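You operate a simulated robot arm through the tools that you are given. There is no shell and no other tool.

You are at the controls of a simulated robot arm. One attempt, no reset.

TASK
Lay the cream pad on the mat, swing the lens over it, uncover the lens, turn the dimmer to high.

The check looks at the end state, three seconds after you hand in, the way a careful person would. Anything else that was tipped, shoved, dropped, spilled or broken makes it a failure.

THE ROBOT
A 7-joint arm with a two-finger parallel gripper, fixed in place. Base frame: the origin is at the foot of the arm, x ahead of it, y to its left, z up; the work surface is at about z = 0.75. Units: m, degrees, N and s.
With the tool pointing down near the work surface it reaches from about 0.2 to 0.68 m from the base axis. Its first joint turns from -66.0 to 66.0 degrees. Payload 2.4 kg.
The tool frame sits at the grasp point between the pads (the TCP): z along the fingers, y along the line on which they close. The tips reach 0.03 m beyond it. The gripper opens to 0.094 m. The fingers are 0.028 m wide and 0.01 m thick; the gripper's body (0.05 by 0.096 m) begins 0.055 m behind the TCP.
Orientation is told as [roll, pitch, yaw] about the base's x, y, z axes, in that order, counted from this pose: with the fingers straight down and closing along the base's y, the tool's x points along the base's -x, its y along +y and its z along -z.

THE INTERFACE
- The arm moves only by the tool servo_tool. Its argument "targets" is a list of rows, each a list of 7 numbers: the shift along the base's x, y, z in units of 200 mm (1.0 is 200 mm), then the turn, a rotation vector about the base's x, y, z in units of 60 degrees (1.0 is 60 degrees), then the finger opening in m, from 0 to 0.094. In form: [[tx, ty, tz, wx, wy, wz, grip], ...]. A call has 1 to 20 rows; each row is the pose to reach, as a shift and turn from the pose commanded when the call began. A call with a number of a shift or a turn outside -1 to 1 is refused whole. Rows are played at 5 a second. More than 0.05 m and 8.6 degrees between two rows, or a gripper value outside its range, and nothing of the call is played. A pose out of reach is approached as far as the arm can. The call stops where the force on the tool passes 90 N (or 10 N more than at its start, if that is more) or the arm is blocked; 0.2 s more then pass. Each finger travels about 0.153 m/s and halts on what it meets, pressing with about 42 N; the grip force reading is that of the motor and also rises with nothing between the fingers. The clock runs only during rows and for 0.2 s after the last one: add rows that repeat a pose to give the fingers time. It gives the time, the measured TCP pose, the force on the tool (base axes), the opening and the grip force at its end, in the units of the frame above (readings bear some noise), with the torque about the TCP (base axes, N m) and any sound that the robot's microphone picked up.
- Cameras (640 x 400 px; columns grow to the right, rows downward): "scene" is fixed at [0.0559, 0.4783, 1.4384]; the picture's right is [-0.75, -0.67, 0.00], its down [-0.37, 0.41, -0.83] and it looks along [0.56, -0.62, -0.55] (base axes); focal length 372 px, centre (320, 200). "wrist" rides on the gripper at [0.076, 0.014, -0.103] in the tool frame; the picture's right is [-0.18, 0.98, 0.00], its down [-0.75, -0.14, -0.64] and it looks along [-0.63, -0.12, 0.77] (tool axes); focal length 243 px, centre (320, 200). There is no depth. A picture from a camera that has moved, and an enlarged one, comes with that camera's place and axes in the base frame and with its lens. The place of the scene camera against the robot may be out by one fixed shift of up to 0.025 m in any direction.
- snapshot(camera): a new picture of that camera. No time passes.
- inspect(camera, box): a new picture of the part [left, top, right, bottom] of that camera's present view, enlarged. No time passes.
- finish_job(): hands the job in; it is judged then, once.

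Places have to be worked out from the pictures, the camera data and where the tool is seen. Open the gripper and draw the arm clear of the work before you hand the job in, unless the task says otherwise.

The tools are called after ">>>" by a JSON object that holds its "name" and its "arguments". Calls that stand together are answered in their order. servo_tool: Moves the arm, as the interface text tells. Its arguments: {"type":"object","properties":{"targets":{"type":"array"}},"required":["targets"]} The other tools are called the same way: snapshot (camera) takes a picture; inspect (camera, box) takes an enlarged picture of a part of a camera's view; finish_job () hands the job in.

At the start:

```text
time_s: 0.0
tcp_pos: [0.3337, -0.1326, 1.1883]
orientation: [-0.1, 0.0, 0.1]
wrist_force: [0.4, 0.2, -0.7]
moment: [0.03, -0.02, 0.01]
gripper_width: 0.094
grip_force: 0.0
```

scene: 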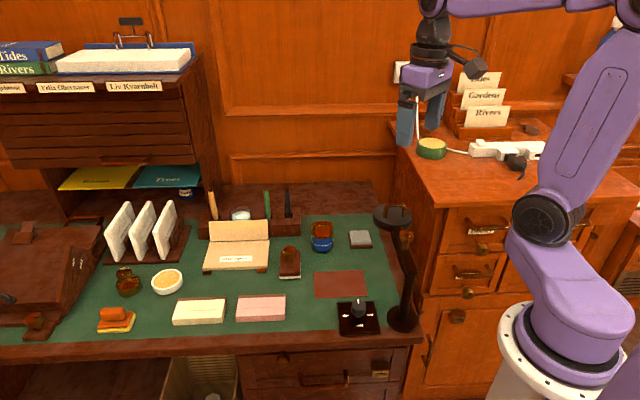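
wrist: 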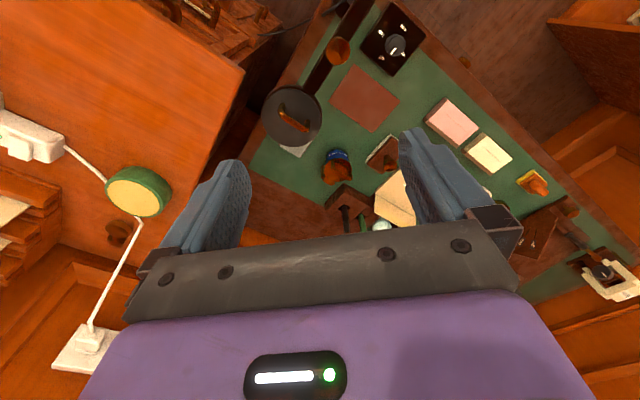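

I begin by looking closer at the desk: the pads, the red-brown mat, the lamp-like lens on its stand and the dimmer.

>>> {"name": "inspect", "arguments": {"camera": "scene", "box": [280, 190, 440, 350]}}

>>> {"name": "inspect", "arguments": {"camera": "scene", "box": [90, 190, 300, 350]}}

>>> {"name": "inspect", "arguments": {"camera": "wrist", "box": [240, 0, 560, 200]}}

```text
2.50 times, centred on (360, 270) of scene
camera zoom: at [0.0559, 0.4783, 1.4384], right [-0.75, -0.67, 0.0], down [-0.37, 0.41, -0.83], along [0.56, -0.62, -0.55], focal length 931 px, centre (220, 25)
```

zoom: 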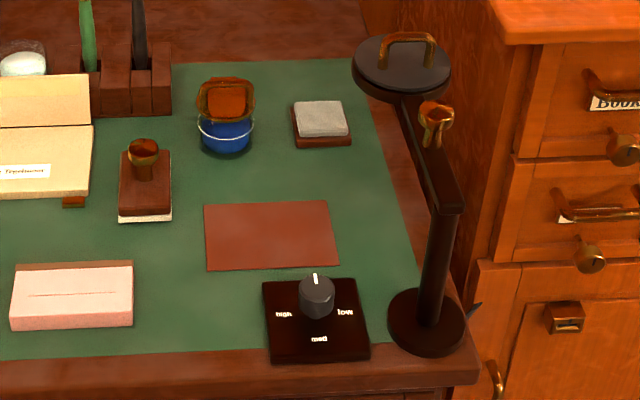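

```text
2.50 times, centred on (195, 270) of scene
camera zoom: at [0.0559, 0.4783, 1.4384], right [-0.75, -0.67, 0.0], down [-0.37, 0.41, -0.83], along [0.56, -0.62, -0.55], focal length 931 px, centre (632, 25)
```

zoom: 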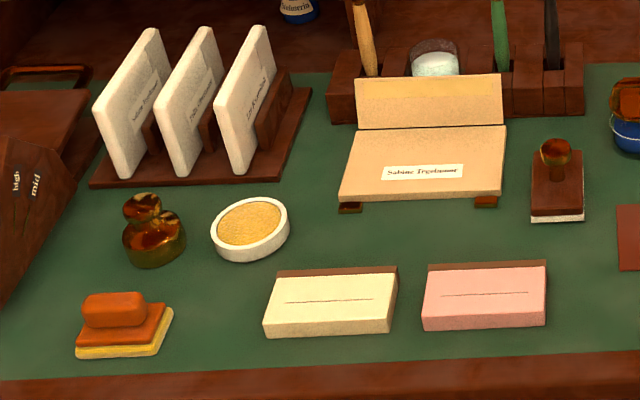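

```text
2.00 times, centred on (400, 100) of wrist
camera zoom: at [0.2574, -0.1207, 1.2902], right [0.18, 0.98, 0.0], down [0.75, -0.14, 0.64], along [0.63, -0.12, -0.77], focal length 485 px, centre (160, 400)
```

zoom: 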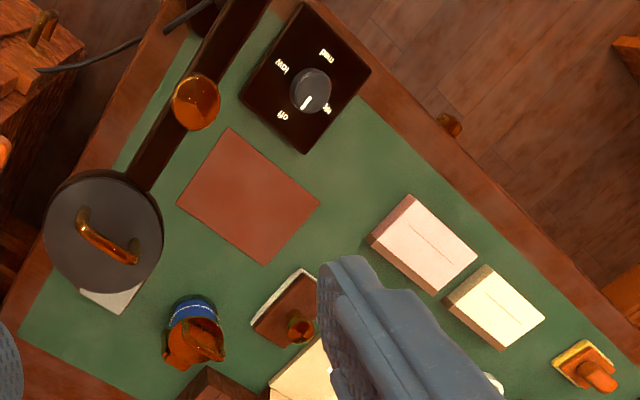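

The lens head with its lidded disc stands off to the side of the mat. The dimmer is beside the post, and there may be a second labelled thing at the left of the desk. I take closer looks at the details.

>>> {"name": "inspect", "arguments": {"camera": "scene", "box": [360, 195, 424, 235]}}

>>> {"name": "inspect", "arguments": {"camera": "scene", "box": [325, 285, 425, 348]}}

>>> {"name": "inspect", "arguments": {"camera": "scene", "box": [0, 210, 200, 345]}}

>>> {"name": "inspect", "arguments": {"camera": "scene", "box": [390, 50, 570, 165]}}

>>> {"name": "inspect", "arguments": {"camera": "wrist", "box": [520, 190, 640, 310]}}

>>> {"name": "inspect", "arguments": {"camera": "scene", "box": [160, 285, 300, 335]}}

```text
10.00 times, centred on (392, 215) of scene
camera zoom: at [0.0559, 0.4783, 1.4384], right [-0.75, -0.67, 0.0], down [-0.37, 0.41, -0.83], along [0.56, -0.62, -0.55], focal length 3723 px, centre (-400, 50)
```

zoom: 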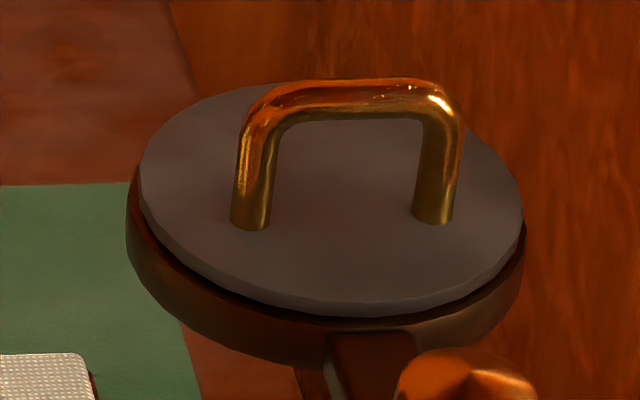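

```text
6.35 times, centred on (375, 316) of scene
camera zoom: at [0.0559, 0.4783, 1.4384], right [-0.75, -0.67, 0.0], down [-0.37, 0.41, -0.83], along [0.56, -0.62, -0.55], focal length 2364 px, centre (-29, -540)
```

zoom: 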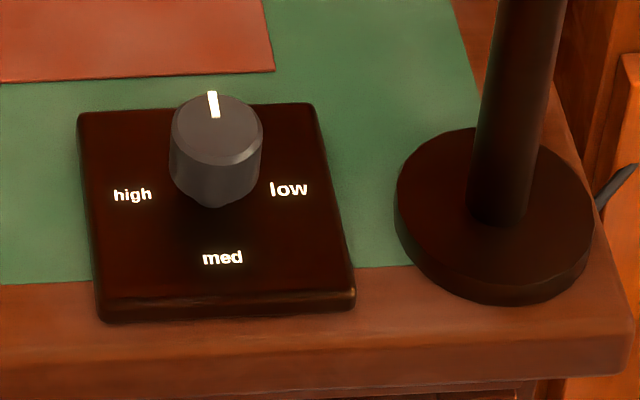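

```text
2.96 times, centred on (100, 278) of scene
camera zoom: at [0.0559, 0.4783, 1.4384], right [-0.75, -0.67, 0.0], down [-0.37, 0.41, -0.83], along [0.56, -0.62, -0.55], focal length 1103 px, centre (972, -30)
```

zoom: 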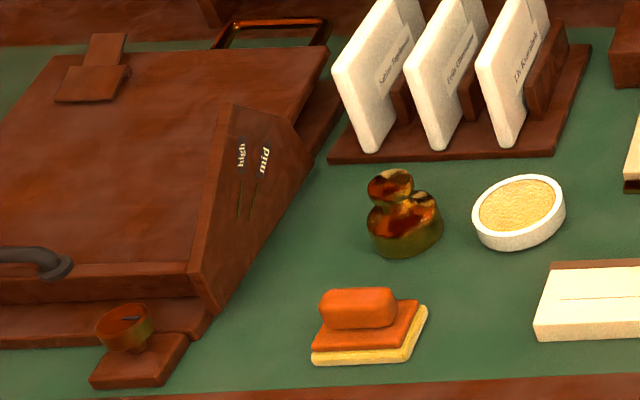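

```text
3.48 times, centred on (480, 108) of scene
camera zoom: at [0.0559, 0.4783, 1.4384], right [-0.75, -0.67, 0.0], down [-0.37, 0.41, -0.83], along [0.56, -0.62, -0.55], focal length 1295 px, centre (-236, 522)
```

zoom: 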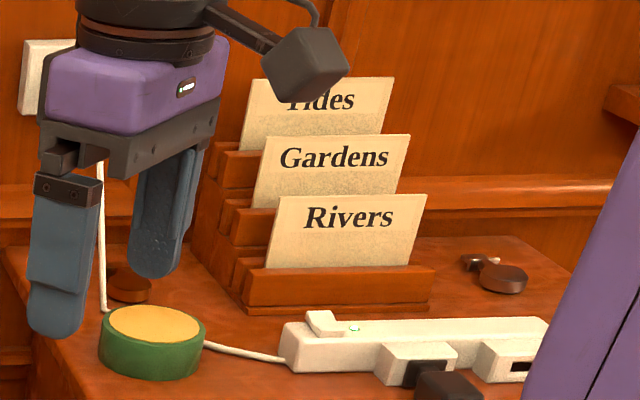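

```text
3.33 times, centred on (580, 250) of wrist
camera zoom: at [0.2574, -0.1207, 1.2902], right [0.18, 0.98, 0.0], down [0.75, -0.14, 0.64], along [0.63, -0.12, -0.77], focal length 809 px, centre (-547, 33)
```

zoom: 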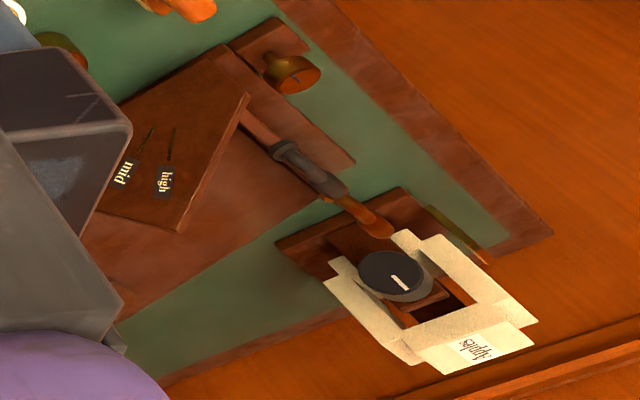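

```text
4.57 times, centred on (230, 310) of scene
camera zoom: at [0.0559, 0.4783, 1.4384], right [-0.75, -0.67, 0.0], down [-0.37, 0.41, -0.83], along [0.56, -0.62, -0.55], focal length 1702 px, centre (731, -303)
```

zoom: 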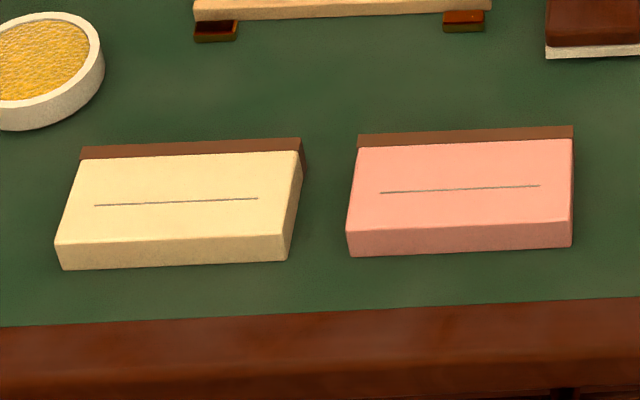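

The dimmer's mark points away from the labels I can read in the scene view. I zoom the wrist view on it and on the lens handle.

>>> {"name": "inspect", "arguments": {"camera": "wrist", "box": [350, 0, 440, 80]}}

>>> {"name": "inspect", "arguments": {"camera": "wrist", "box": [250, 10, 360, 180]}}

>>> {"name": "inspect", "arguments": {"camera": "scene", "box": [375, 220, 425, 255]}}

```text
5.00 times, centred on (395, 40) of wrist
camera zoom: at [0.2574, -0.1207, 1.2902], right [0.18, 0.98, 0.0], down [0.75, -0.14, 0.64], along [0.63, -0.12, -0.77], focal length 1213 px, centre (-55, 1000)
```

zoom: 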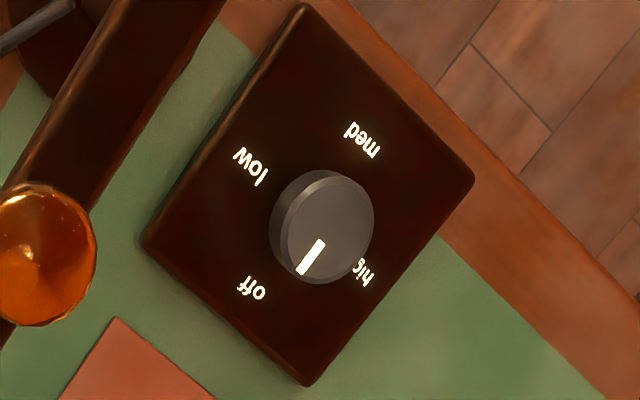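

```text
2.35 times, centred on (305, 95) of wrist
camera zoom: at [0.2574, -0.1207, 1.2902], right [0.18, 0.98, 0.0], down [0.75, -0.14, 0.64], along [0.63, -0.12, -0.77], focal length 571 px, centre (355, 447)
```

zoom: 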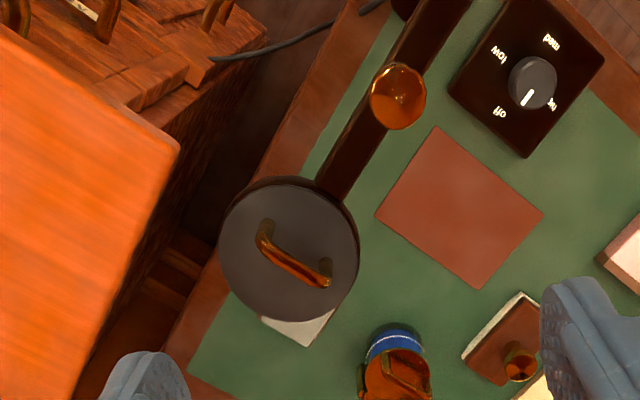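

```text
11.43 times, centred on (400, 238) of scene
camera zoom: at [0.0559, 0.4783, 1.4384], right [-0.75, -0.67, 0.0], down [-0.37, 0.41, -0.83], along [0.56, -0.62, -0.55], focal length 4255 px, centre (-594, -229)
```

zoom: 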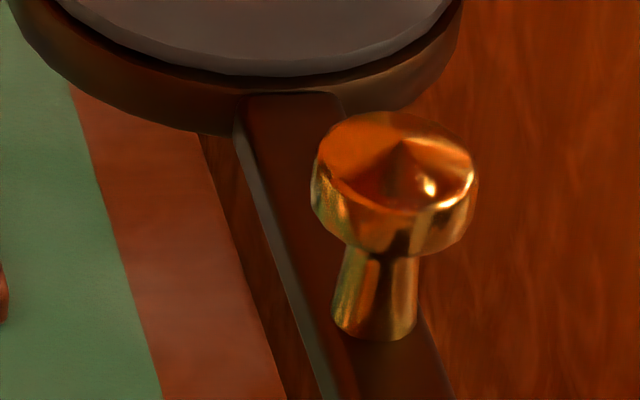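

The mark points at "off"; the labels run off → low → med → high clockwise seen from above, and high lies at about +45° in the base frame. I judge the cream pad to be at about (0.61, 0.22) with its long side along 45°. I move partway there, turning the gripper 45°, then look again.

>>> {"name": "servo_tool", "arguments": {"targets": [[0.1167, 0.1467, -0.0833, 0, 0, 0.125, 0.094], [0.2333, 0.2933, -0.1667, 0, 0, 0.25, 0.094], [0.35, 0.44, -0.25, 0, 0, 0.375, 0.094], [0.4667, 0.5867, -0.3333, 0, 0, 0.5, 0.094], [0.5833, 0.7333, -0.4167, 0, 0, 0.625, 0.094], [0.7, 0.88, -0.5, 0, 0, 0.75, 0.094], [0.7, 0.88, -0.5, 0, 0, 0.75, 0.094]]}}

>>> {"name": "snapshot", "arguments": {"camera": "wrist"}}

>>> {"name": "snapshot", "arguments": {"camera": "scene"}}

```text
time_s: 1.6
tcp_pos: [0.4747, 0.0408, 1.0862]
orientation: [-0.1, 0.0, 45.1]
wrist_force: [0.4, -0.2, 0.6]
moment: [0.02, 0.0, -0.02]
gripper_width: 0.0938
grip_force: 0.0
```

```text
taken
camera wrist: at [0.4095, -0.0049, 1.1892], right [-0.57, 0.82, 0.0], down [0.63, 0.43, 0.64], along [0.53, 0.36, -0.77], focal length 243 px, centre (320, 200)
```

wrist: 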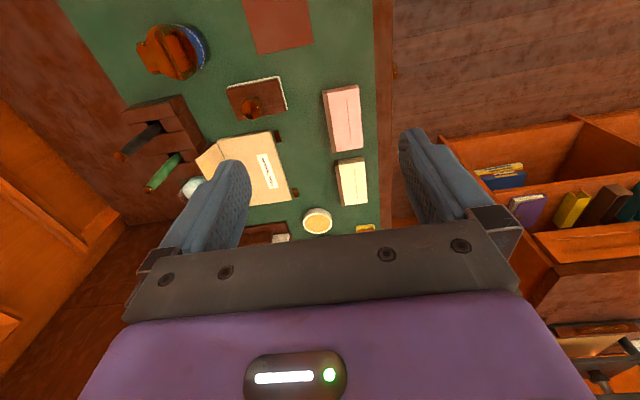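

```text
taken
```

scene: 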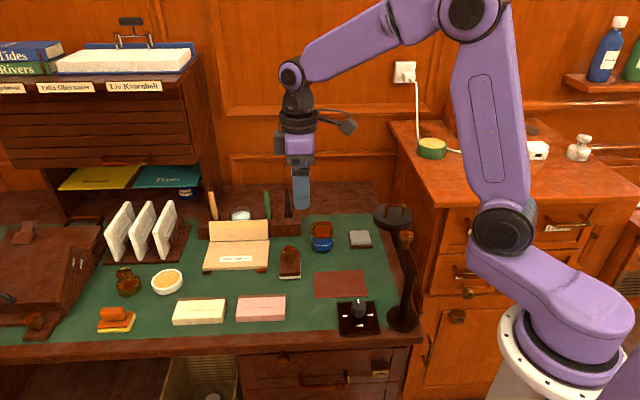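

The pads are in view now. I zoom in on them to work out exact places.

>>> {"name": "inspect", "arguments": {"camera": "wrist", "box": [290, 70, 410, 250]}}

>>> {"name": "inspect", "arguments": {"camera": "wrist", "box": [130, 0, 400, 130]}}

```text
2.22 times, centred on (350, 160) of wrist
camera zoom: at [0.4095, -0.0049, 1.1892], right [-0.57, 0.82, 0.0], down [0.63, 0.43, 0.64], along [0.53, 0.36, -0.77], focal length 539 px, centre (253, 289)
```

zoom: 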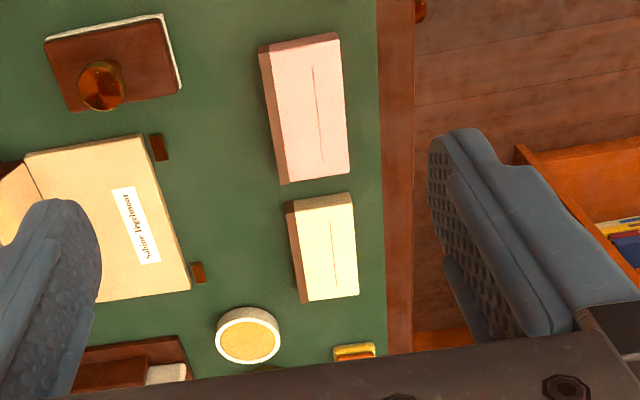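

```text
2.37 times, centred on (265, 65) of wrist
camera zoom: at [0.4095, -0.0049, 1.1892], right [-0.57, 0.82, 0.0], down [0.63, 0.43, 0.64], along [0.53, 0.36, -0.77], focal length 575 px, centre (450, 520)
```

zoom: 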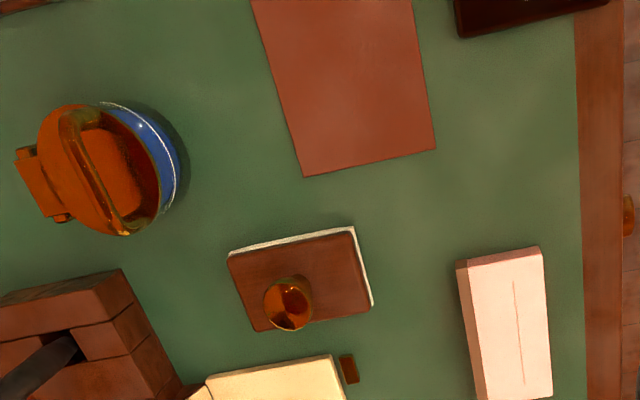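

The cream pad comes out at about (0.62, 0.222), roughly 0.118 × 0.058 m, aligned at 45°. The mat's centre is at about (0.445, -0.058), also aligned at 45°. I move above the pad.

>>> {"name": "servo_tool", "arguments": {"targets": [[0.12, 0.15, -0.1, 0, 0, 0, 0.094], [0.24, 0.3, -0.2, 0, 0, 0, 0.094], [0.36, 0.45, -0.3, 0, 0, 0, 0.094], [0.48, 0.6, -0.4, 0, 0, 0, 0.094], [0.6, 0.75, -0.5, 0, 0, 0, 0.094], [0.725, 0.905, -0.63, 0, 0, 0, 0.094], [0.725, 0.905, -0.7, 0, 0, 0, 0.094], [0.725, 0.905, -0.7, 0, 0, 0, 0.094]]}}

>>> {"name": "snapshot", "arguments": {"camera": "wrist"}}

>>> {"name": "inspect", "arguments": {"camera": "scene", "box": [120, 180, 320, 345]}}

```text
time_s: 3.4
tcp_pos: [0.6173, 0.2252, 0.9488]
orientation: [0.0, 0.0, 45.0]
wrist_force: [0.0, 0.2, -0.7]
moment: [0.0, 0.05, -0.01]
gripper_width: 0.0941
grip_force: 0.0
```

```text
taken
camera wrist: at [0.5536, 0.1791, 1.051], right [-0.56, 0.83, 0.0], down [0.63, 0.43, 0.64], along [0.53, 0.36, -0.77], focal length 243 px, centre (320, 200)
```

wrist: 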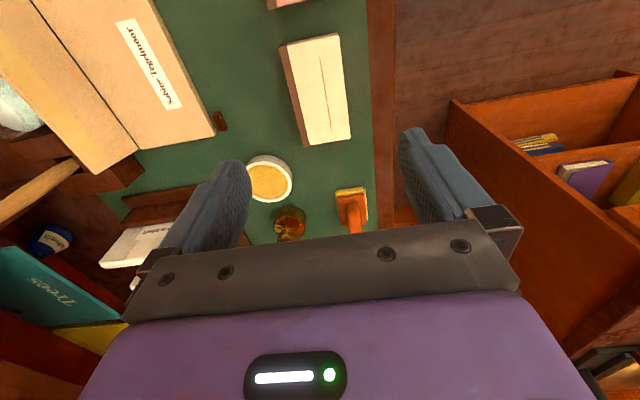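

```text
2.42 times, centred on (220, 262) of scene
camera zoom: at [0.0558, 0.4783, 1.4384], right [-0.75, -0.67, 0.0], down [-0.37, 0.41, -0.83], along [0.56, -0.62, -0.55], focal length 903 px, centre (562, 48)
```

zoom: 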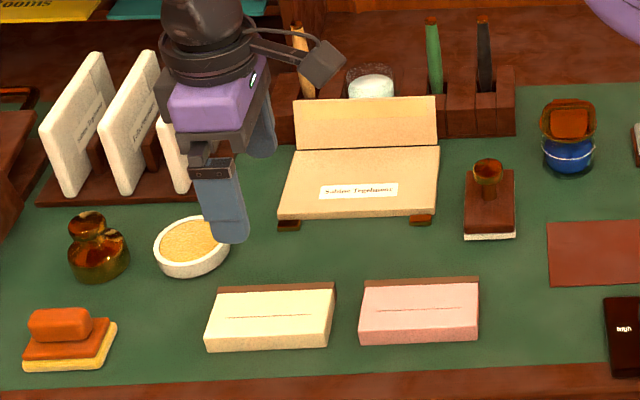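

I zoom on the pad from this nearer view to fix its centre and angle.

>>> {"name": "inspect", "arguments": {"camera": "wrist", "box": [240, 20, 400, 160]}}

```text
2.86 times, centred on (320, 90) of wrist
camera zoom: at [0.5536, 0.1791, 1.051], right [-0.56, 0.83, 0.0], down [0.63, 0.43, 0.64], along [0.53, 0.36, -0.77], focal length 693 px, centre (320, 514)
```

zoom: 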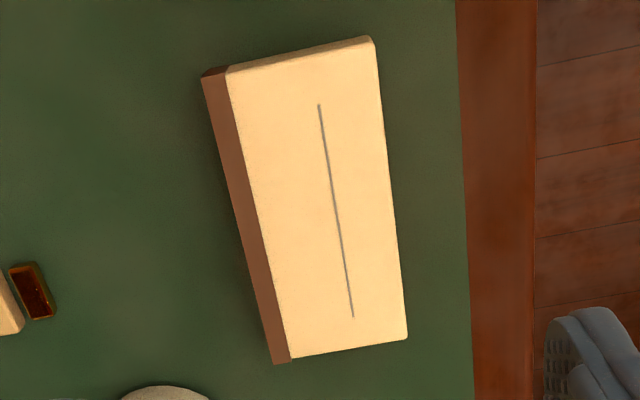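

From this view the pad, including its brown binding strip, is about 0.11 × 0.06 m, centred near (0.624, 0.226). I go straight down with the open fingers either side, stopping with the tips a few mm above the felt.

>>> {"name": "servo_tool", "arguments": {"targets": [[0.025, 0.005, -0.2, 0, 0, 0, 0.094], [0.025, 0.005, -0.4, 0, 0, 0, 0.094], [0.025, 0.005, -0.6, 0, 0, 0, 0.094], [0.025, 0.005, -0.7, 0, 0, 0, 0.094], [0.025, 0.005, -0.76, 0, 0, 0, 0.094], [0.025, 0.005, -0.79, 0, 0, 0, 0.094], [0.025, 0.005, -0.79, 0, 0, 0, 0.094]]}}

>>> {"name": "snapshot", "arguments": {"camera": "wrist"}}

>>> {"name": "inspect", "arguments": {"camera": "scene", "box": [140, 230, 280, 345]}}

```text
time_s: 5.0
tcp_pos: [0.6239, 0.227, 0.7917]
orientation: [0.2, 0.0, 45.0]
wrist_force: [0.3, 0.0, 0.3]
moment: [-0.03, 0.01, 0.04]
gripper_width: 0.0941
grip_force: 0.0
```

```text
taken
camera wrist: at [0.5598, 0.1805, 0.8934], right [-0.56, 0.83, 0.0], down [0.63, 0.43, 0.64], along [0.53, 0.36, -0.77], focal length 243 px, centre (320, 200)
```

wrist: 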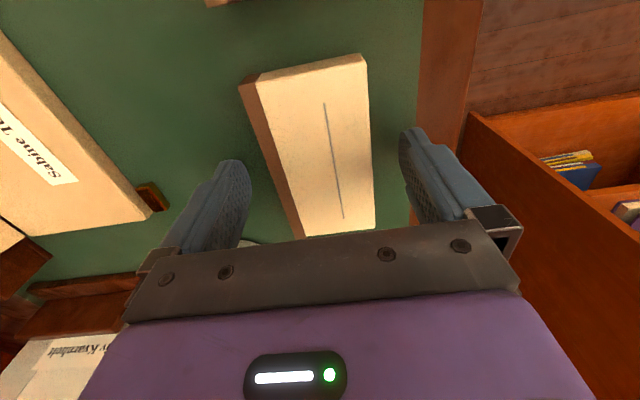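

```text
3.48 times, centred on (210, 288) of scene
camera zoom: at [0.0559, 0.4783, 1.4384], right [-0.75, -0.67, 0.0], down [-0.37, 0.41, -0.83], along [0.56, -0.62, -0.55], focal length 1295 px, centre (703, -104)
```

zoom: 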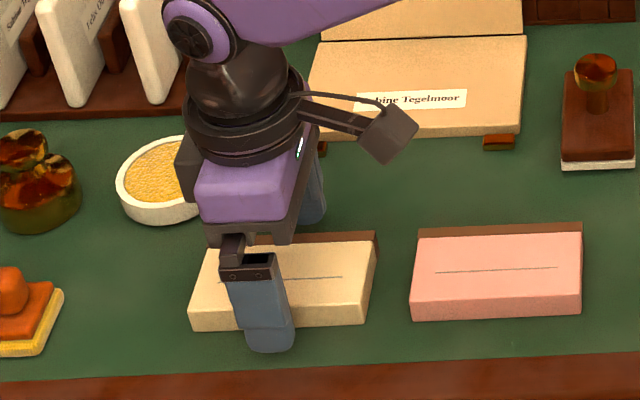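

The gripper is centred over the pad (its centre shows right under the TCP). I lower about 7 mm more and close on it.

>>> {"name": "servo_tool", "arguments": {"targets": [[0, 0, -0.02, 0, 0, 0, 0.094], [0, 0, -0.035, 0, 0, 0, 0.094], [0, 0, -0.035, 0, 0, 0, 0.08], [0, 0, -0.035, 0, 0, 0, 0.068], [0, 0, -0.035, 0, 0, 0, 0.058], [0, 0, -0.035, 0, 0, 0, 0.045], [0, 0, -0.035, 0, 0, 0, 0.045], [0, 0, -0.035, 0, 0, 0, 0.045]]}}

>>> {"name": "snapshot", "arguments": {"camera": "wrist"}}

>>> {"name": "inspect", "arguments": {"camera": "scene", "box": [140, 230, 280, 345]}}

```text
time_s: 6.8
tcp_pos: [0.6246, 0.2259, 0.7831]
orientation: [0.0, 0.0, 44.9]
wrist_force: [0.6, 1.2, 0.5]
moment: [0.03, 0.01, -0.02]
gripper_width: 0.0592
grip_force: 41.7
```

```text
taken
camera wrist: at [0.5599, 0.1803, 0.8851], right [-0.56, 0.83, 0.0], down [0.63, 0.43, 0.64], along [0.53, 0.36, -0.77], focal length 243 px, centre (320, 200)
```

wrist: 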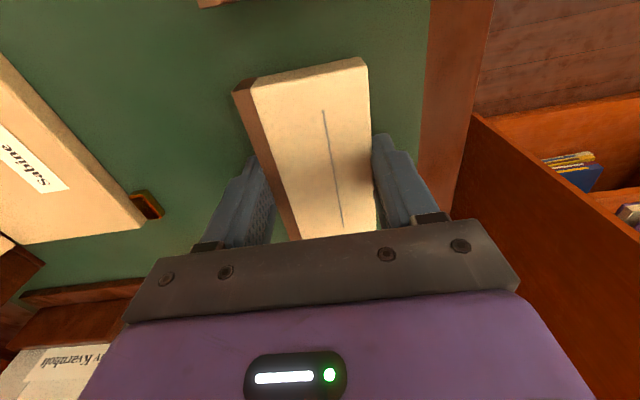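

```text
3.48 times, centred on (210, 288) of scene
camera zoom: at [0.0559, 0.4783, 1.4384], right [-0.75, -0.67, 0.0], down [-0.37, 0.41, -0.83], along [0.56, -0.62, -0.55], focal length 1295 px, centre (703, -104)
```

zoom: 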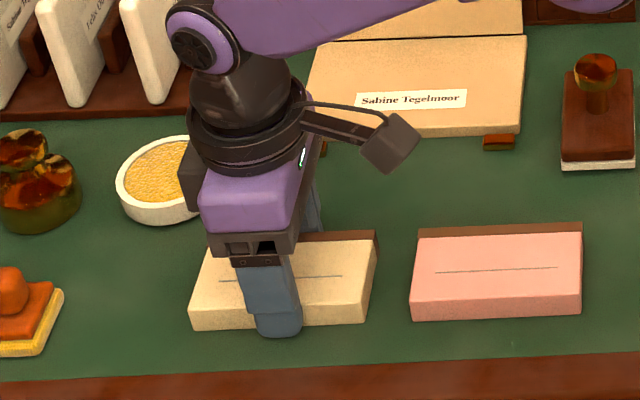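

The pad is gripped at 0.059 m. I lift it straight up about 0.13 m and check it hangs level.

>>> {"name": "servo_tool", "arguments": {"targets": [[0, 0, 0.05, 0, 0, 0, 0.045], [0, 0, 0.15, 0, 0, 0, 0.045], [0, 0, 0.3, 0, 0, 0, 0.045], [0, 0, 0.45, 0, 0, 0, 0.045], [0, 0, 0.6, 0, 0, 0, 0.045], [0, 0, 0.65, 0, 0, 0, 0.045], [0, 0, 0.65, 0, 0, 0, 0.045]]}}

>>> {"name": "snapshot", "arguments": {"camera": "wrist"}}

>>> {"name": "snapshot", "arguments": {"camera": "scene"}}

```text
time_s: 8.4
tcp_pos: [0.6244, 0.2248, 0.9136]
orientation: [0.1, 0.0, 45.0]
wrist_force: [0.6, 0.2, -1.2]
moment: [0.0, 0.02, -0.04]
gripper_width: 0.059
grip_force: 42.1
```

```text
taken
camera wrist: at [0.5593, 0.1793, 1.0165], right [-0.56, 0.83, 0.0], down [0.63, 0.43, 0.64], along [0.53, 0.36, -0.77], focal length 243 px, centre (320, 200)
```

wrist: 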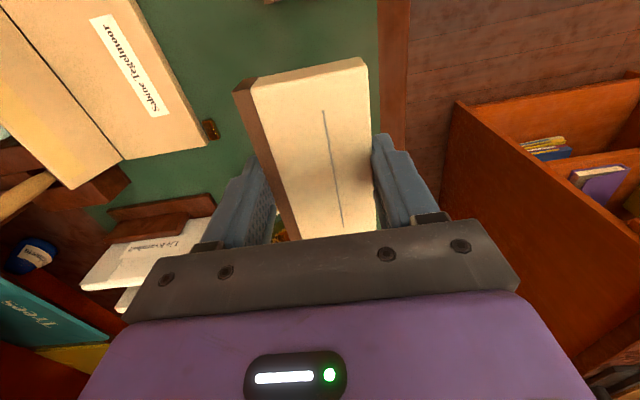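

```text
taken
```

scene: 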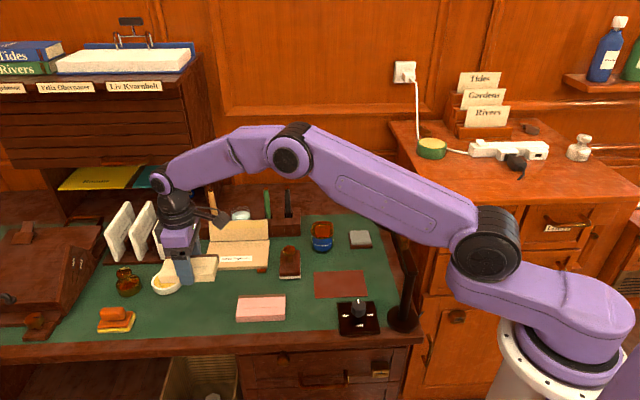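

The pad hangs level in the grip. I carry it toward the mat in two legs, a little higher, keeping the links clear of the lens stand.

>>> {"name": "servo_tool", "arguments": {"targets": [[-0.09, -0.14, 0.08, 0, 0, 0, 0.045], [-0.18, -0.28, 0.16, 0, 0, 0, 0.045], [-0.27, -0.42, 0.24, 0, 0, 0, 0.045], [-0.36, -0.56, 0.32, 0, 0, 0, 0.045], [-0.45, -0.7, 0.4, 0, 0, 0, 0.045], [-0.54, -0.84, 0.4, 0, 0, 0, 0.045], [-0.6, -0.94, 0.4, 0, 0, 0, 0.045], [-0.6, -0.94, 0.4, 0, 0, 0, 0.045]]}}

>>> {"name": "snapshot", "arguments": {"camera": "wrist"}}

>>> {"name": "snapshot", "arguments": {"camera": "scene"}}

```text
time_s: 10.2
tcp_pos: [0.5027, 0.0363, 0.993]
orientation: [-0.1, 0.0, 44.9]
wrist_force: [-0.7, -0.7, -1.0]
moment: [-0.01, -0.01, 0.0]
gripper_width: 0.059
grip_force: 42.5
```

```text
taken
camera wrist: at [0.4389, -0.0084, 1.0956], right [-0.56, 0.83, 0.0], down [0.63, 0.43, 0.64], along [0.53, 0.36, -0.77], focal length 243 px, centre (320, 200)
```

wrist: 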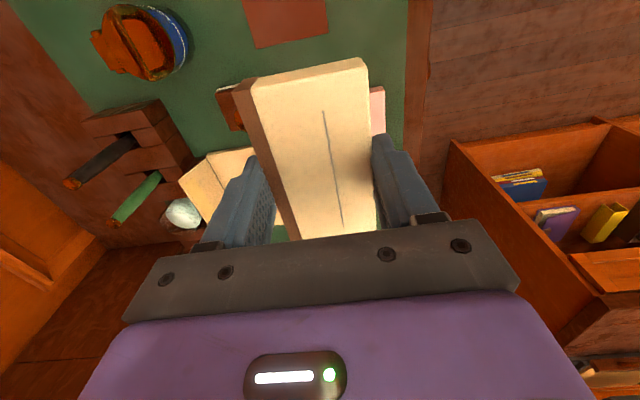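

```text
taken
```

scene: 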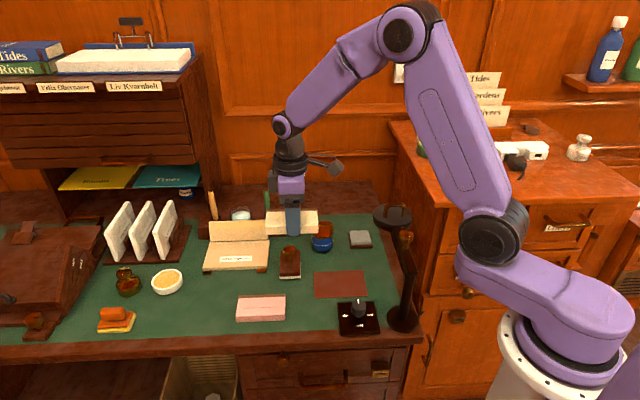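

Next leg: to directly above the mat, staying high.

>>> {"name": "servo_tool", "arguments": {"targets": [[-0.09, -0.15, 0, 0, 0, 0, 0.045], [-0.18, -0.3, 0, 0, 0, 0, 0.045], [-0.288, -0.4715, 0, 0, 0, 0, 0.045], [-0.288, -0.4715, 0, 0, 0, 0, 0.045]]}}

>>> {"name": "snapshot", "arguments": {"camera": "wrist"}}

>>> {"name": "inspect", "arguments": {"camera": "scene", "box": [260, 150, 460, 345]}}

```text
time_s: 11.2
tcp_pos: [0.4452, -0.0558, 0.9958]
orientation: [0.0, -0.1, 45.1]
wrist_force: [0.1, 1.1, -0.4]
moment: [-0.01, -0.01, -0.03]
gripper_width: 0.0592
grip_force: 42.1
```

```text
taken
camera wrist: at [0.3802, -0.1022, 1.0977], right [-0.57, 0.82, 0.0], down [0.63, 0.43, 0.64], along [0.53, 0.36, -0.77], focal length 243 px, centre (320, 200)
```

wrist: 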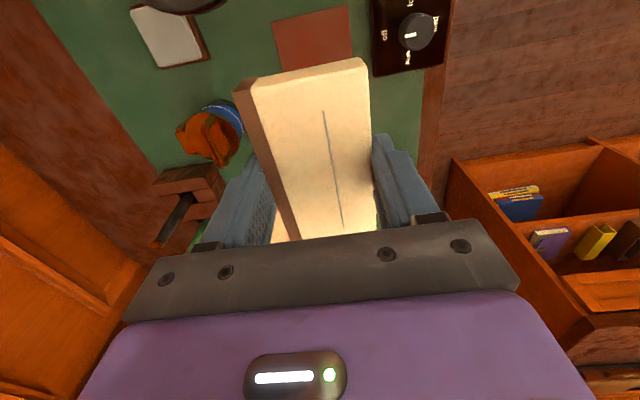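

```text
2.05 times, centred on (360, 248) of scene
camera zoom: at [0.0559, 0.4783, 1.4384], right [-0.75, -0.67, 0.0], down [-0.37, 0.41, -0.83], along [0.56, -0.62, -0.55], focal length 764 px, centre (238, 103)
```

zoom: 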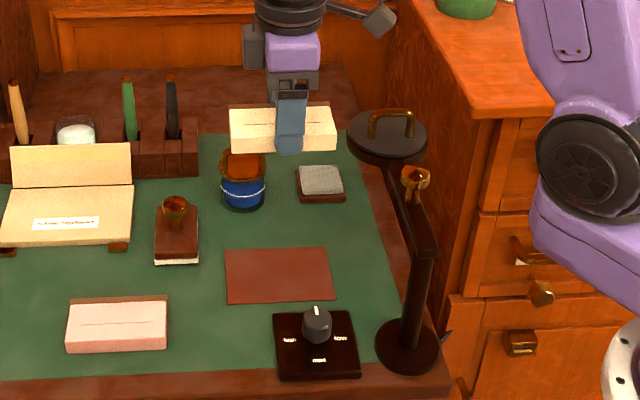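

The pad is over the mat. I zoom in on the strip of mat and dimmer visible above the pad's edge to check the mat position once more.

>>> {"name": "inspect", "arguments": {"camera": "wrist", "box": [240, 0, 460, 90]}}

>>> {"name": "inspect", "arguments": {"camera": "wrist", "box": [100, 0, 280, 90]}}

```text
2.91 times, centred on (350, 45) of wrist
camera zoom: at [0.3802, -0.1022, 1.0977], right [-0.57, 0.82, 0.0], down [0.63, 0.43, 0.64], along [0.53, 0.36, -0.77], focal length 706 px, centre (233, 651)
```

zoom: 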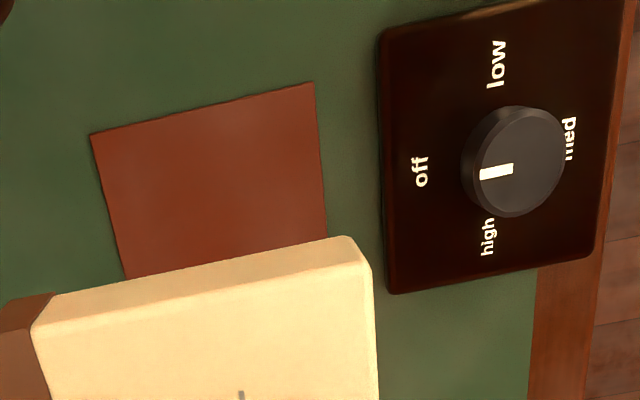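

```text
3.56 times, centred on (190, 45) of wrist
camera zoom: at [0.3802, -0.1022, 1.0977], right [-0.57, 0.82, 0.0], down [0.63, 0.43, 0.64], along [0.53, 0.36, -0.77], focal length 863 px, centre (782, 751)
```

zoom: 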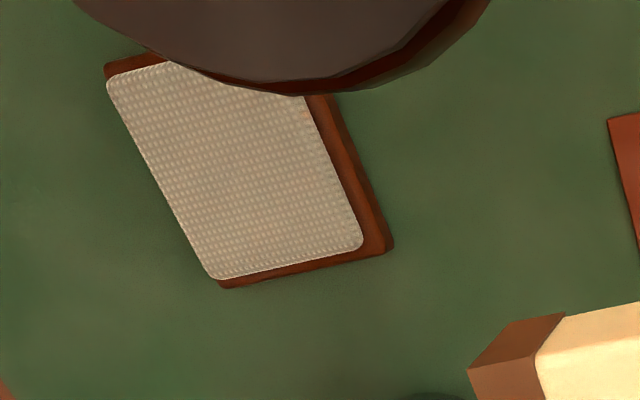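

The visible mat corners agree with a mat centre of about (0.444, -0.059). The wrist camera box will come down close beside the lens arm, so I descend to z≈0.84 first and check that gap from the scene view.

>>> {"name": "servo_tool", "arguments": {"targets": [[-0.008, -0.0185, -0.15, 0, 0, 0, 0.045], [-0.008, -0.0185, -0.3, 0, 0, 0, 0.045], [-0.008, -0.0185, -0.45, 0, 0, 0, 0.045], [-0.008, -0.0185, -0.6, 0, 0, 0, 0.045], [-0.008, -0.0185, -0.72, 0, 0, 0, 0.045], [-0.008, -0.0185, -0.775, 0, 0, 0, 0.045], [-0.008, -0.0185, -0.775, 0, 0, 0, 0.045]]}}

>>> {"name": "inspect", "arguments": {"camera": "scene", "box": [270, 165, 430, 335]}}

>>> {"name": "snapshot", "arguments": {"camera": "wrist"}}

```text
time_s: 12.8
tcp_pos: [0.4456, -0.0615, 0.8375]
orientation: [0.0, 0.0, 45.0]
wrist_force: [-0.3, -0.6, -0.6]
moment: [0.0, 0.0, 0.0]
gripper_width: 0.0589
grip_force: 41.7
```

```text
2.35 times, centred on (350, 250) of scene
camera zoom: at [0.0559, 0.4783, 1.4384], right [-0.75, -0.67, 0.0], down [-0.37, 0.41, -0.83], along [0.56, -0.62, -0.55], focal length 876 px, centre (249, 82)
```

zoom: 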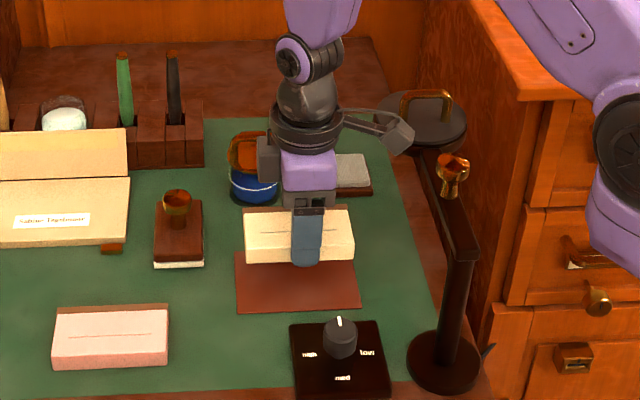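

```text
taken
camera wrist: at [0.3803, -0.1074, 0.9394], right [-0.56, 0.83, 0.0], down [0.63, 0.43, 0.64], along [0.53, 0.36, -0.77], focal length 243 px, centre (320, 200)
```

wrist: 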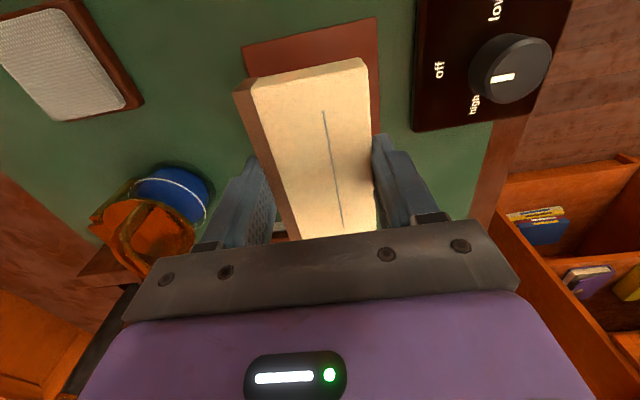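

In the scene view the camera box clears the lens arm sideways by about 15 mm as it comes down, so I continue slowly to just above the mat.

>>> {"name": "servo_tool", "arguments": {"targets": [[0.005, 0.005, -0.06, 0, 0, 0, 0.045], [0.005, 0.005, -0.12, 0, 0, 0, 0.045], [0.005, 0.005, -0.17, 0, 0, 0, 0.045], [0.005, 0.005, -0.21, 0, 0, 0, 0.045], [0.005, 0.005, -0.235, 0, 0, 0, 0.045], [0.005, 0.005, -0.235, 0, 0, 0, 0.045]]}}

>>> {"name": "inspect", "arguments": {"camera": "scene", "box": [270, 165, 430, 335]}}

>>> {"name": "snapshot", "arguments": {"camera": "wrist"}}

```text
time_s: 14.2
tcp_pos: [0.4462, -0.0604, 0.7906]
orientation: [0.0, 0.0, 45.1]
wrist_force: [-0.3, -0.1, -1.4]
moment: [0.01, 0.0, 0.02]
gripper_width: 0.0592
grip_force: 42.1
```

```text
2.35 times, centred on (350, 250) of scene
camera zoom: at [0.0559, 0.4783, 1.4384], right [-0.75, -0.67, 0.0], down [-0.37, 0.41, -0.83], along [0.56, -0.62, -0.55], focal length 876 px, centre (249, 82)
```

zoom: 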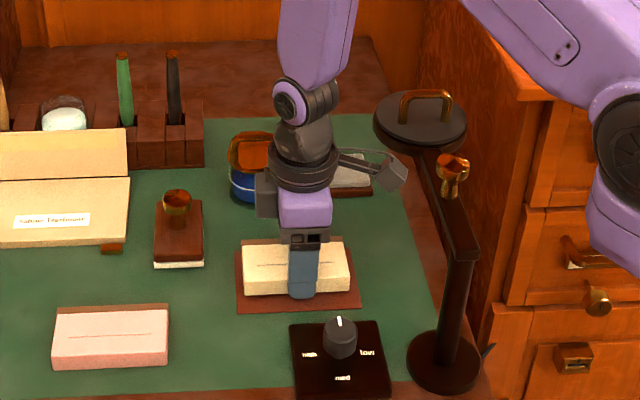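

```text
taken
camera wrist: at [0.3817, -0.1062, 0.8933], right [-0.56, 0.83, 0.0], down [0.63, 0.43, 0.64], along [0.53, 0.36, -0.77], focal length 243 px, centre (320, 200)
```

wrist: 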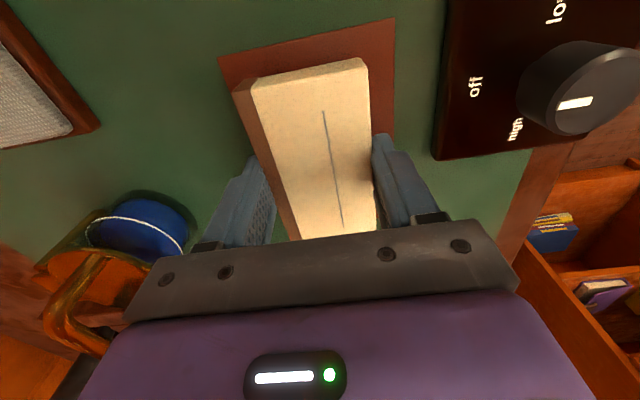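

The pad is centred over the mat within a couple of millimetres. I lower the last few millimetres and watch the force.

>>> {"name": "servo_tool", "arguments": {"targets": [[0, 0, -0.01, 0, 0, 0, 0.045], [0, 0, -0.018, 0, 0, 0, 0.045], [0, 0, -0.024, 0, 0, 0, 0.045], [0, 0, -0.024, 0, 0, 0, 0.045]]}}

>>> {"name": "inspect", "arguments": {"camera": "scene", "box": [310, 240, 390, 310]}}

```text
time_s: 15.2
tcp_pos: [0.4455, -0.0597, 0.786]
orientation: [0.0, 0.0, 45.1]
wrist_force: [0.0, -0.9, -1.1]
moment: [0.02, 0.04, -0.03]
gripper_width: 0.0593
grip_force: 42.5
```

```text
5.71 times, centred on (350, 275) of scene
camera zoom: at [0.0559, 0.4783, 1.4384], right [-0.75, -0.67, 0.0], down [-0.37, 0.41, -0.83], along [0.56, -0.62, -0.55], focal length 2128 px, centre (149, -229)
```

zoom: 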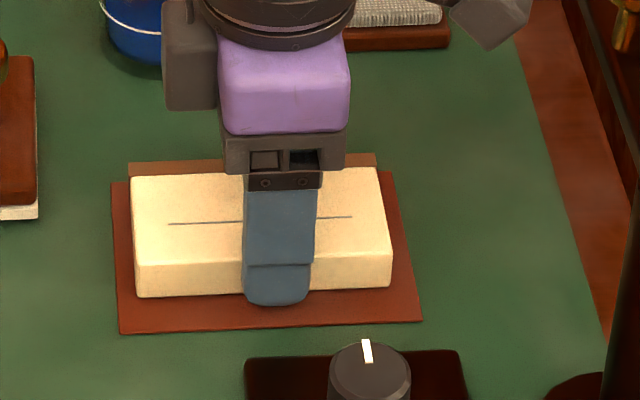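

Only a millimetre or two remains. I lower 1.5 mm more and then open the fingers slowly.

>>> {"name": "servo_tool", "arguments": {"targets": [[0, 0, -0.004, 0, 0, 0, 0.045], [0, 0, -0.007, 0, 0, 0, 0.045], [0, 0, -0.007, 0, 0, 0, 0.045]]}}

```text
time_s: 16.0
tcp_pos: [0.4458, -0.0604, 0.7848]
orientation: [0.0, 0.0, 45.0]
wrist_force: [-0.9, 0.6, 3.6]
moment: [0.17, -0.1, 0.03]
gripper_width: 0.0588
grip_force: 42.1
```

The upward force of 3.6 N shows the pad has touched the mat. I open the fingers now.

>>> {"name": "servo_tool", "arguments": {"targets": [[0, 0, 0, 0, 0, 0, 0.062], [0, 0, 0, 0, 0, 0, 0.07], [0, 0, 0, 0, 0, 0, 0.08], [0, 0, 0, 0, 0, 0, 0.085], [0, 0, 0, 0, 0, 0, 0.085]]}}

>>> {"name": "inspect", "arguments": {"camera": "scene", "box": [310, 240, 390, 310]}}

>>> {"name": "snapshot", "arguments": {"camera": "wrist"}}

```text
time_s: 17.2
tcp_pos: [0.446, -0.0611, 0.7857]
orientation: [0.0, -0.1, 45.0]
wrist_force: [0.4, 0.1, 0.0]
moment: [0.01, -0.01, -0.01]
gripper_width: 0.0853
grip_force: 0.1
```

```text
5.71 times, centred on (350, 275) of scene
camera zoom: at [0.0559, 0.4783, 1.4384], right [-0.75, -0.67, 0.0], down [-0.37, 0.41, -0.83], along [0.56, -0.62, -0.55], focal length 2128 px, centre (149, -229)
```

zoom: 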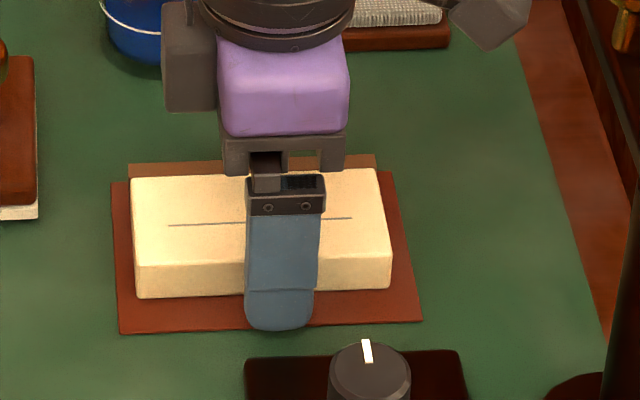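

```text
taken
camera wrist: at [0.3817, -0.106, 0.8875], right [-0.56, 0.83, 0.0], down [0.63, 0.43, 0.64], along [0.53, 0.36, -0.77], focal length 243 px, centre (320, 200)
```

wrist: 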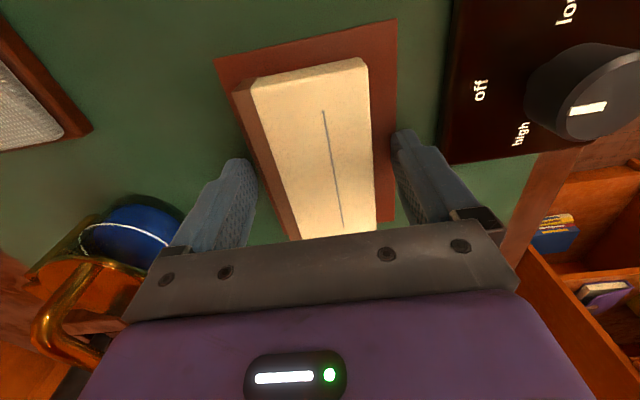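

The pad lies flat on the mat with margins all round. I rise straight up, then go above the dimmer knob (judged at about (0.345, 0.00)) while turning the gripper to yaw 0 so that the wrist camera keeps away from the lens post.

>>> {"name": "servo_tool", "arguments": {"targets": [[0, 0, 0.05, 0, 0, 0, 0.085], [0, 0, 0.2, 0, 0, 0, 0.085], [0, 0, 0.4, 0, 0, 0, 0.085], [0, 0, 0.6, 0, 0, 0, 0.085], [0, 0, 0.8, 0, 0, 0, 0.085], [0, 0, 1.0, 0, 0, 0, 0.085], [-0.08, 0.05, 1.0, 0, 0, -0.125, 0.085], [-0.16, 0.1, 1.0, 0, 0, -0.25, 0.085], [-0.24, 0.15, 1.0, 0, 0, -0.375, 0.085], [-0.32, 0.2, 1.0, 0, 0, -0.5, 0.085], [-0.4, 0.25, 1.0, 0, 0, -0.625, 0.085], [-0.5, 0.3, 1.0, 0, 0, -0.75, 0.085], [-0.5, 0.3, 1.0, 0, 0, -0.75, 0.085]]}}

>>> {"name": "snapshot", "arguments": {"camera": "wrist"}}

>>> {"name": "snapshot", "arguments": {"camera": "scene"}}

```text
time_s: 20.0
tcp_pos: [0.3444, -0.0007, 0.985]
orientation: [0.1, 0.0, 0.0]
wrist_force: [0.5, -0.5, 0.1]
moment: [0.01, -0.01, -0.01]
gripper_width: 0.0852
grip_force: 0.1
```

```text
taken
camera wrist: at [0.2694, 0.0128, 1.0873], right [0.19, 0.98, 0.0], down [0.75, -0.14, 0.64], along [0.63, -0.12, -0.77], focal length 243 px, centre (320, 200)
```

wrist: 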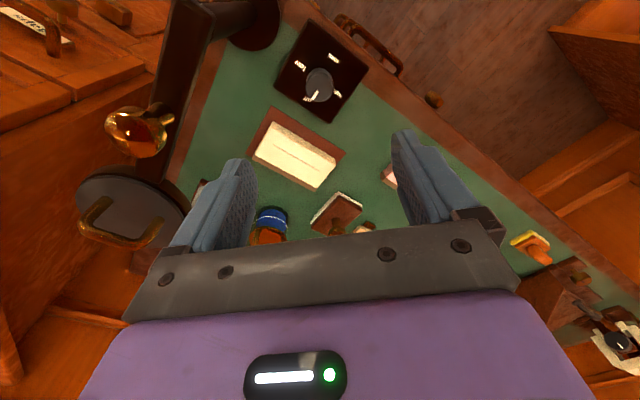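

```text
taken
```

scene: 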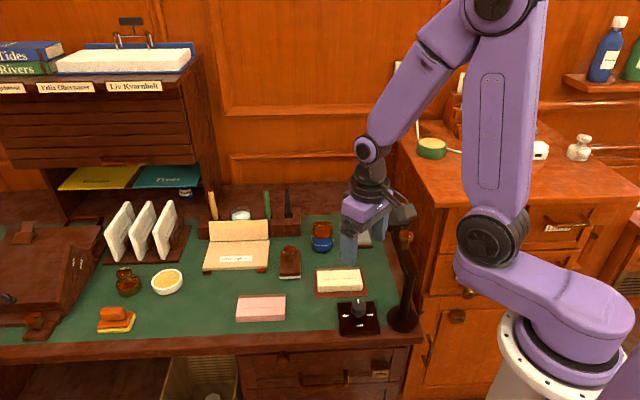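

I now have a clear view of the dimmer, the post and the lens arm. I zoom in on each to fix their places.

>>> {"name": "inspect", "arguments": {"camera": "wrist", "box": [260, 10, 380, 130]}}

>>> {"name": "inspect", "arguments": {"camera": "wrist", "box": [60, 0, 300, 250]}}

>>> {"name": "inspect", "arguments": {"camera": "wrist", "box": [230, 90, 370, 200]}}

```text
3.33 times, centred on (320, 70) of wrist
camera zoom: at [0.2694, 0.0128, 1.0873], right [0.19, 0.98, 0.0], down [0.75, -0.14, 0.64], along [0.63, -0.12, -0.77], focal length 809 px, centre (320, 633)
```

zoom: 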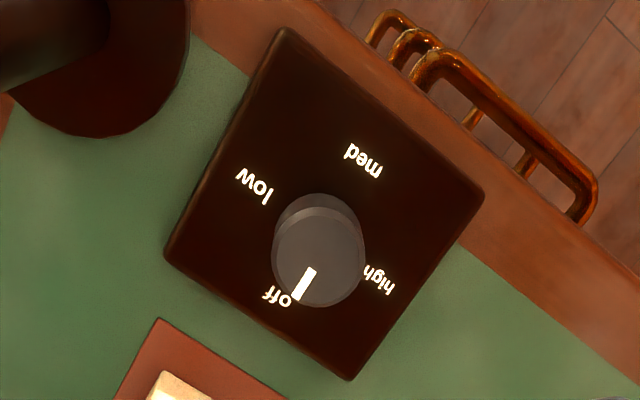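

```text
1.60 times, centred on (180, 125) of wrist
camera zoom: at [0.2694, 0.0128, 1.0873], right [0.19, 0.98, 0.0], down [0.75, -0.14, 0.64], along [0.63, -0.12, -0.77], focal length 388 px, centre (544, 320)
```

zoom: 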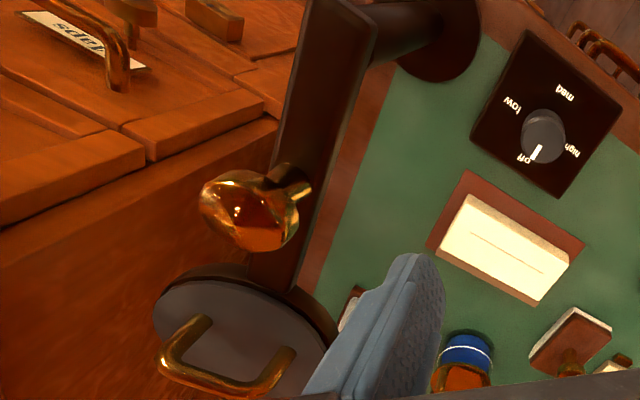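

```text
3.64 times, centred on (300, 145) of wrist
camera zoom: at [0.2694, 0.0128, 1.0873], right [0.19, 0.98, 0.0], down [0.75, -0.14, 0.64], along [0.63, -0.12, -0.77], focal length 882 px, centre (393, 400)
```

zoom: 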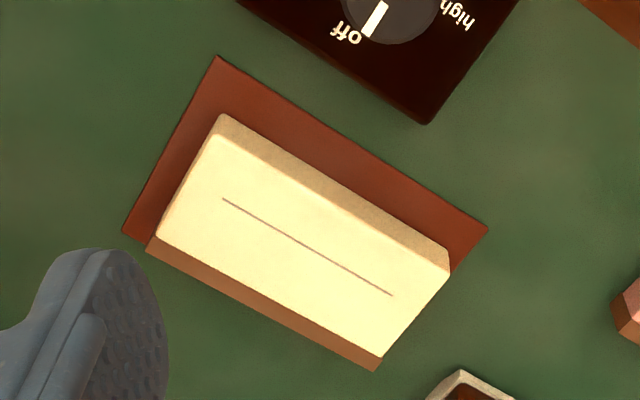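

Triangulating gives these places:
- Dimmer knob: about (0.346, -0.0025), about 0.032 m across.
- Lens pivot: about (0.27, -0.062).
- Lens head: about (0.387, -0.188), with the lid top at z≈0.92.
- Bronze swing knob: about (0.310, -0.108, 0.949).
- Pad: centred on the mat to within 3 mm.

I descend over the dimmer knob to look closer.

>>> {"name": "servo_tool", "arguments": {"targets": [[0.0065, -0.009, -0.15, 0, 0, 0, 0.07], [0.0065, -0.009, -0.3, 0, 0, 0, 0.07], [0.0065, -0.009, -0.45, 0, 0, 0, 0.07], [0.0065, -0.009, -0.6, 0, 0, 0, 0.07], [0.0065, -0.009, -0.65, 0, 0, 0, 0.07], [0.0065, -0.009, -0.65, 0, 0, 0, 0.07]]}}

>>> {"name": "snapshot", "arguments": {"camera": "wrist"}}

>>> {"name": "inspect", "arguments": {"camera": "scene", "box": [310, 220, 430, 345]}}

```text
time_s: 21.4
tcp_pos: [0.3468, -0.0028, 0.8548]
orientation: [0.0, 0.0, -0.1]
wrist_force: [0.6, -0.2, -0.2]
moment: [-0.01, -0.02, 0.01]
gripper_width: 0.0701
grip_force: 0.2
```

```text
taken
camera wrist: at [0.2706, 0.0097, 0.9564], right [0.18, 0.98, 0.0], down [0.75, -0.14, 0.64], along [0.63, -0.12, -0.77], focal length 243 px, centre (320, 200)
```

wrist: 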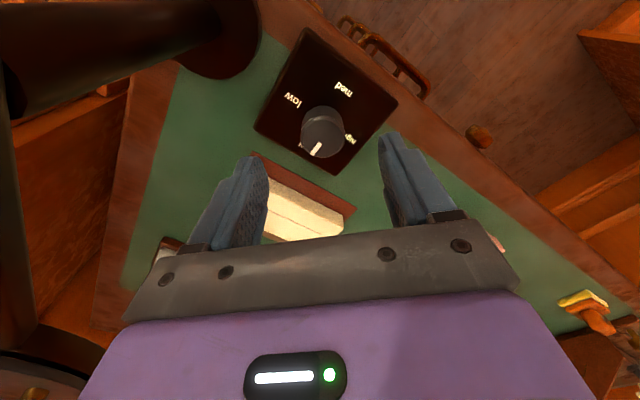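

```text
3.20 times, centred on (370, 282) of scene
camera zoom: at [0.0559, 0.4783, 1.4384], right [-0.75, -0.67, 0.0], down [-0.37, 0.41, -0.83], along [0.56, -0.62, -0.55], focal length 1192 px, centre (160, -64)
```

zoom: 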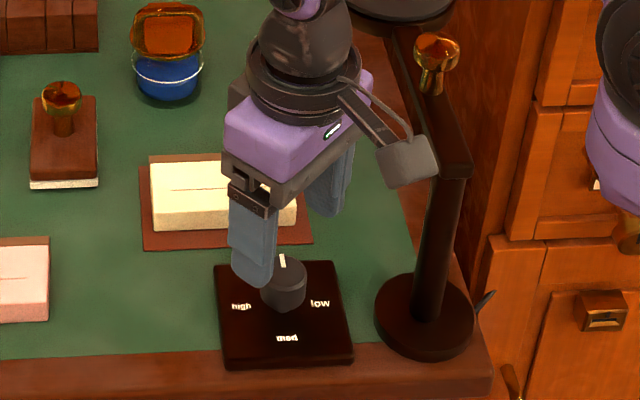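

I zoom on the knob to check its centre and top height.

>>> {"name": "inspect", "arguments": {"camera": "wrist", "box": [240, 60, 400, 180]}}

```text
3.33 times, centred on (320, 120) of wrist
camera zoom: at [0.2706, 0.0097, 0.9564], right [0.18, 0.98, 0.0], down [0.75, -0.14, 0.64], along [0.63, -0.12, -0.77], focal length 809 px, centre (320, 467)
```

zoom: 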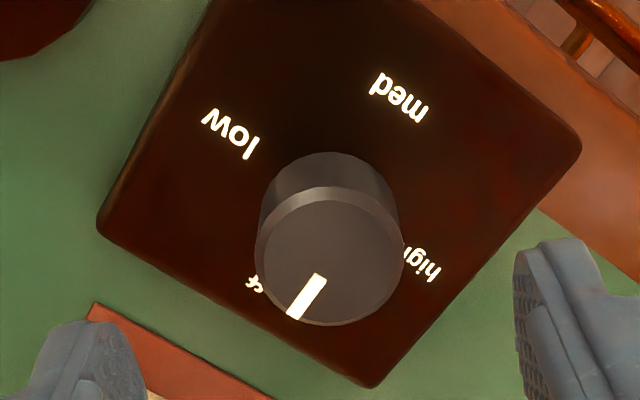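

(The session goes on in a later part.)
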